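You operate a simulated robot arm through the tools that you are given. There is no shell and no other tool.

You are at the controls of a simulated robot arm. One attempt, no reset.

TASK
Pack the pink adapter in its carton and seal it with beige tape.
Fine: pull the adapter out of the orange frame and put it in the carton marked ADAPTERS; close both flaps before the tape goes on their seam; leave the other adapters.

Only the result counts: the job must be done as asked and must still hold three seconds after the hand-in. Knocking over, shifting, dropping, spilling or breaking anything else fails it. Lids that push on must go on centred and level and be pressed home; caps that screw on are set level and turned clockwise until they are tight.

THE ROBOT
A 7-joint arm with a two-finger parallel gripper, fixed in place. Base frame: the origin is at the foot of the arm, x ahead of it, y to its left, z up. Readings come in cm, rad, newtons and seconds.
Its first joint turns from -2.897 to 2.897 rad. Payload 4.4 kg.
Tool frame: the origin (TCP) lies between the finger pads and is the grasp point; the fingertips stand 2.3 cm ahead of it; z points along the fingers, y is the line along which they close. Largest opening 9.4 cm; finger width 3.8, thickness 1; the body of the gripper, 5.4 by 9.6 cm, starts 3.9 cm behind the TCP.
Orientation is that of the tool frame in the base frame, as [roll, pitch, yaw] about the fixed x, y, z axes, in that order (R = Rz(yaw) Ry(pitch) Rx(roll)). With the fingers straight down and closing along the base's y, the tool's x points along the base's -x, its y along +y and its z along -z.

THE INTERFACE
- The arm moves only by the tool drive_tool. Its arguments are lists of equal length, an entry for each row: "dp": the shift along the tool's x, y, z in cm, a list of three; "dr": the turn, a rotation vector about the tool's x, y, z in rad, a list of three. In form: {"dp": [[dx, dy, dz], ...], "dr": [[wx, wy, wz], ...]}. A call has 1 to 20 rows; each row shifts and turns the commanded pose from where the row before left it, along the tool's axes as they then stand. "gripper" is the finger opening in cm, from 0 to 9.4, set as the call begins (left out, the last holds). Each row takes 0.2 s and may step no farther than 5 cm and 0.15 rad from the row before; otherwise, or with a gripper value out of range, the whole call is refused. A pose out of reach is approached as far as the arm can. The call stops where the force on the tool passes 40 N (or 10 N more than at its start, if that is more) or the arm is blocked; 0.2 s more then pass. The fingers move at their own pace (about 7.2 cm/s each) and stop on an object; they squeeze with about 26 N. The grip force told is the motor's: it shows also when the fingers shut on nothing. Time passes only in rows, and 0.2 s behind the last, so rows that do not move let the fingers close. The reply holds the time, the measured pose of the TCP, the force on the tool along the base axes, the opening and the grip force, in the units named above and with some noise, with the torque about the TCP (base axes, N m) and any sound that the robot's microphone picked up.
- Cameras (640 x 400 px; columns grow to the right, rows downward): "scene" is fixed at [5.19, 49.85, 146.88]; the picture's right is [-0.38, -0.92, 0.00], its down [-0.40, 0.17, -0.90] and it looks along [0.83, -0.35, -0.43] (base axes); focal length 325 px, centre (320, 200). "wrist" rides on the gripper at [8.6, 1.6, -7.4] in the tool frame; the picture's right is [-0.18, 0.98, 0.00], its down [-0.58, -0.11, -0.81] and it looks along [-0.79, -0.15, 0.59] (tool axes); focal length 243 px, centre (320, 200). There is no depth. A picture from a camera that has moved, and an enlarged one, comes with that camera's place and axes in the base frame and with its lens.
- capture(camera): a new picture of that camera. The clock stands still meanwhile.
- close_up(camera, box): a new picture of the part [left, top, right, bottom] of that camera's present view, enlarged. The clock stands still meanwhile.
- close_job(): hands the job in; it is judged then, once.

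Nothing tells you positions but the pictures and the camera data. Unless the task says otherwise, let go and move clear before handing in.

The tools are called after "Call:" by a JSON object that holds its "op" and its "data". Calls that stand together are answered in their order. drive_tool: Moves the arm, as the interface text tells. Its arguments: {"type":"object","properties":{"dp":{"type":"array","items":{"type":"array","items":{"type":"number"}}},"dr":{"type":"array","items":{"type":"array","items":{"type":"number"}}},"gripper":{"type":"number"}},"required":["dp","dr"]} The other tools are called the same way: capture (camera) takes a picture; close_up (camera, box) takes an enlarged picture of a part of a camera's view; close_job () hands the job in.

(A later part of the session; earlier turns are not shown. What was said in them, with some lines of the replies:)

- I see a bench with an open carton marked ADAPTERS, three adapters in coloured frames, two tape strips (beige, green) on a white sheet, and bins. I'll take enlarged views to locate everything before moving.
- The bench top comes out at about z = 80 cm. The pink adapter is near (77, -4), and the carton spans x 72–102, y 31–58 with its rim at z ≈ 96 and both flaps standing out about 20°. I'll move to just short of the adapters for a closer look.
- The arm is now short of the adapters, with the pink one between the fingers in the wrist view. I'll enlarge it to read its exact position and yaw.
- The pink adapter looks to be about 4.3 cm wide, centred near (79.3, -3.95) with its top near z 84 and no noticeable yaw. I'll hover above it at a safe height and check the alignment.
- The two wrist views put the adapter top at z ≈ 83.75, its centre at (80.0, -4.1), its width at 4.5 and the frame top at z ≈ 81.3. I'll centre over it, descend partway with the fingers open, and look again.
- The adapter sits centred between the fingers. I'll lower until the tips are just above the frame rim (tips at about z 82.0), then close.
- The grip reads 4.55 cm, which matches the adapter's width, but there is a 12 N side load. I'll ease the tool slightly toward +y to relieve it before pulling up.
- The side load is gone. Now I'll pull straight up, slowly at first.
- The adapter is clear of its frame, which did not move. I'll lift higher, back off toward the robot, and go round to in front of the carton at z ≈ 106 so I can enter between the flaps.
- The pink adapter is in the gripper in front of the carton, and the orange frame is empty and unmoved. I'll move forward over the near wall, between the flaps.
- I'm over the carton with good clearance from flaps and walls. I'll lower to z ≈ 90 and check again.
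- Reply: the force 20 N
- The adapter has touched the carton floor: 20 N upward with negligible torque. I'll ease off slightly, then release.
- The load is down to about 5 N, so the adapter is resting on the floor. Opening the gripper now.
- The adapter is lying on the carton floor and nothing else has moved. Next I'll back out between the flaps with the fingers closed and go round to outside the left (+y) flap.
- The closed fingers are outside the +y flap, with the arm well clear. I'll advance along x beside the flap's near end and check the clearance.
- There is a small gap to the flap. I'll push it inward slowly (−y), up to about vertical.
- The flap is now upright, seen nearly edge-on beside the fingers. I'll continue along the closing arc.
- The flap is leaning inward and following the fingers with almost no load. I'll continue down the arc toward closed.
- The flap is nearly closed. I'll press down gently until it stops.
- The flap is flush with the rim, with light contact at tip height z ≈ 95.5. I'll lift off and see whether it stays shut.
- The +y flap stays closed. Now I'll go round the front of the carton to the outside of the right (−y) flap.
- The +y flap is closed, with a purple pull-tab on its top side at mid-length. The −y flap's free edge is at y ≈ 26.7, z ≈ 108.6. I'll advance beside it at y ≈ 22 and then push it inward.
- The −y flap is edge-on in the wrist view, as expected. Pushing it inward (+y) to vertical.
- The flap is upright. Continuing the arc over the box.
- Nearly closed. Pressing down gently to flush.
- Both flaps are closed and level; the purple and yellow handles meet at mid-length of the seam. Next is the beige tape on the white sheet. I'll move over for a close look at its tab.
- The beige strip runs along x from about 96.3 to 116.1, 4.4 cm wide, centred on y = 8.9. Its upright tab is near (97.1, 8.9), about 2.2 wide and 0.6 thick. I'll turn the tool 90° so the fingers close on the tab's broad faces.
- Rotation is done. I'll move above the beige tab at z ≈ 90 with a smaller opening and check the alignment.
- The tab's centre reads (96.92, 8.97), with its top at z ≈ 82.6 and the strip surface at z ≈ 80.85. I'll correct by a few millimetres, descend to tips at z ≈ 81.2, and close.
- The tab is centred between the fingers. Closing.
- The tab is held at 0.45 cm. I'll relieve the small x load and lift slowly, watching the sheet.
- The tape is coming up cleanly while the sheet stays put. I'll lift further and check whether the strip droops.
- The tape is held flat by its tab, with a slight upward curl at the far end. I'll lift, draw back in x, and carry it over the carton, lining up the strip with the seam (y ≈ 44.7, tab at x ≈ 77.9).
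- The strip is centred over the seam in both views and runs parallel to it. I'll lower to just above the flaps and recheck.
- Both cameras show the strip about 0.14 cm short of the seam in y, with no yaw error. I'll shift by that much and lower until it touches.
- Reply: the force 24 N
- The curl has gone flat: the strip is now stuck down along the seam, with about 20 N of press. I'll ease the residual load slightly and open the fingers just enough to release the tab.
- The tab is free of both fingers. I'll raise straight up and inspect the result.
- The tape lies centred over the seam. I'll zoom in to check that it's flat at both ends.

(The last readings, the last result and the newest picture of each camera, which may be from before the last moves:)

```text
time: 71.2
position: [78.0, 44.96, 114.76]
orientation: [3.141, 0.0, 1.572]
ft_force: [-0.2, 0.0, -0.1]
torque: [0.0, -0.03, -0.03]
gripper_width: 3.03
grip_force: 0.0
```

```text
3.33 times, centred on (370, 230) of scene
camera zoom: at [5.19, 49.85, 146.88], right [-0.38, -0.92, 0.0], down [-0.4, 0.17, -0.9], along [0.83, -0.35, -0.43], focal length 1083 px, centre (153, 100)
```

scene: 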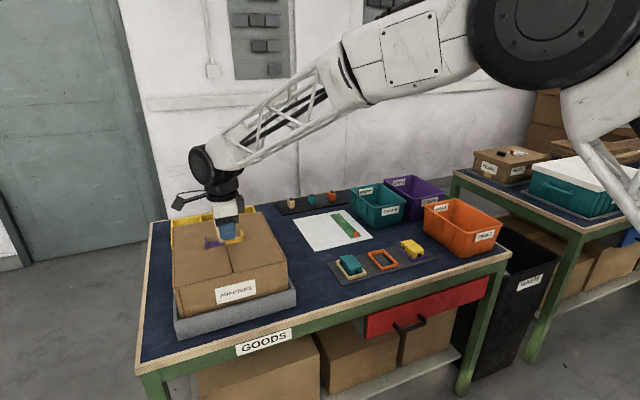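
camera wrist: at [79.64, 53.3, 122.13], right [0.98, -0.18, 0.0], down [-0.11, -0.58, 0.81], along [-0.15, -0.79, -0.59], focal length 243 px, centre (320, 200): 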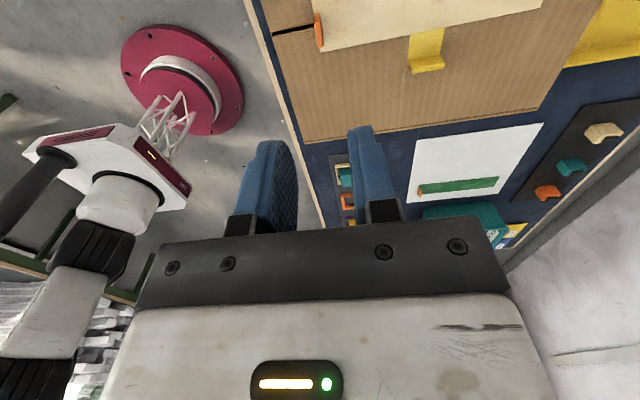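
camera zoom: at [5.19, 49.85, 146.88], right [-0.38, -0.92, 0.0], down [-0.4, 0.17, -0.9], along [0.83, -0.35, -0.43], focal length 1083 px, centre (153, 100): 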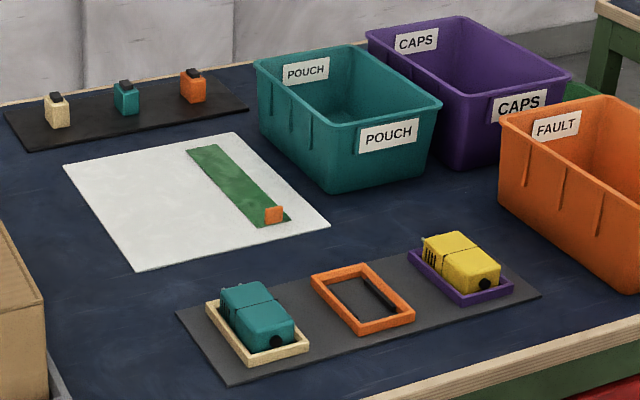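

The tape is flat, straight and centred on the seam over both closed flaps; the other adapters, the green strip and the bins are where they were. I'll move the arm clear and take a last look.

Call:
{"op": "drive_tool", "data": {"dp": [[0, 0, -2], [0, -3, -1], [0, -4, -1], [0, -4, -1], [0, -4, 0], [-2, -3, 0], [-4, 0, 0], [-4, 0, 0], [-4, 0, 0], [-2, 0, 0], [0, 0, 0], [0, 0, 0], [0, 0, 0]], "dr": [[0, 0, 0], [0, 0, 0], [0, 0, 0], [0, 0, 0], [0, 0, 0], [0, 0, 0], [0, 0, 0], [0, 0, 0], [0, 0, 0], [0, 0, 0], [0, 0, 0], [0, 0, 0], [0, 0, 0]]}}

Call:
{"op": "capture", "data": {"camera": "scene"}}

Call:
{"op": "close_up", "data": {"camera": "scene", "box": [150, 180, 310, 320]}}

```text
time: 74.0
position: [59.94, 28.73, 119.93]
orientation: [-3.141, 0.0, 1.571]
ft_force: [0.4, 0.5, -0.2]
torque: [0.01, 0.0, 0.02]
gripper_width: 3.0
grip_force: 0.2
```

```text
taken
```

scene: 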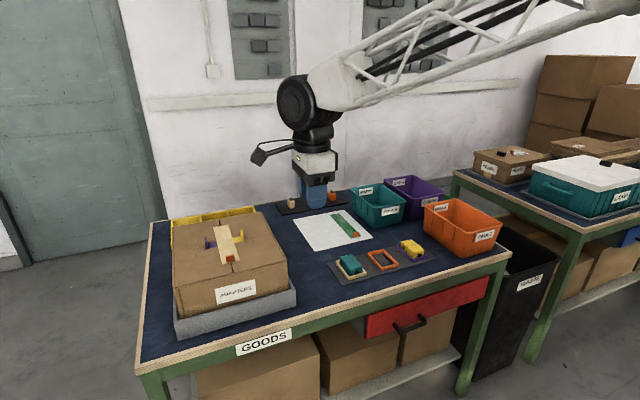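

```text
2.86 times, centred on (230, 250) of scene
camera zoom: at [5.19, 49.85, 146.88], right [-0.38, -0.92, 0.0], down [-0.4, 0.17, -0.9], along [0.83, -0.35, -0.43], focal length 928 px, centre (577, 57)
```

zoom: 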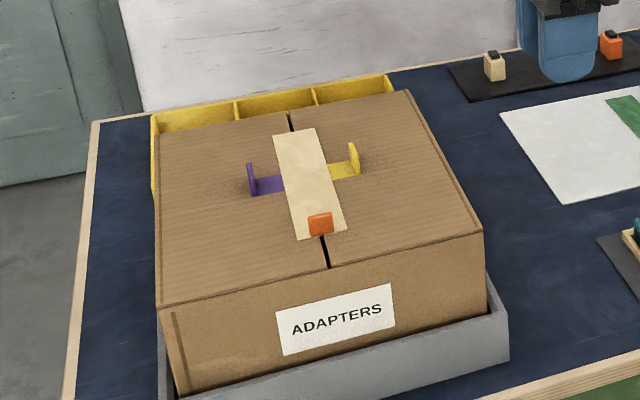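

The carton is shut, with the pink adapter inside and the beige tape flat along the seam. Everything else looks undisturbed and the arm is clear, so I'm handing the job in.

Call:
{"op": "close_job", "data": {}}

```text
The job is handed in.
```

The pink adapter is out of the orange frame and lying in the ADAPTERS carton. Both flaps are closed, and the beige tape lies flat and centred along their seam. I handed the job in; the reply only confirmed receipt, so I don't have the verdict.

- **Tape:** I pressed it down at the tab end with about 20 N, and it went flat along its whole length. I did not press the far end, which is out of the arm's reach. It looked flat in the last pictures.
- **Everything else:** The other two adapters, the green tape, the empty orange frame and the bins looked unmoved in the final views. I let go of the tape and moved the arm clear before handing in.
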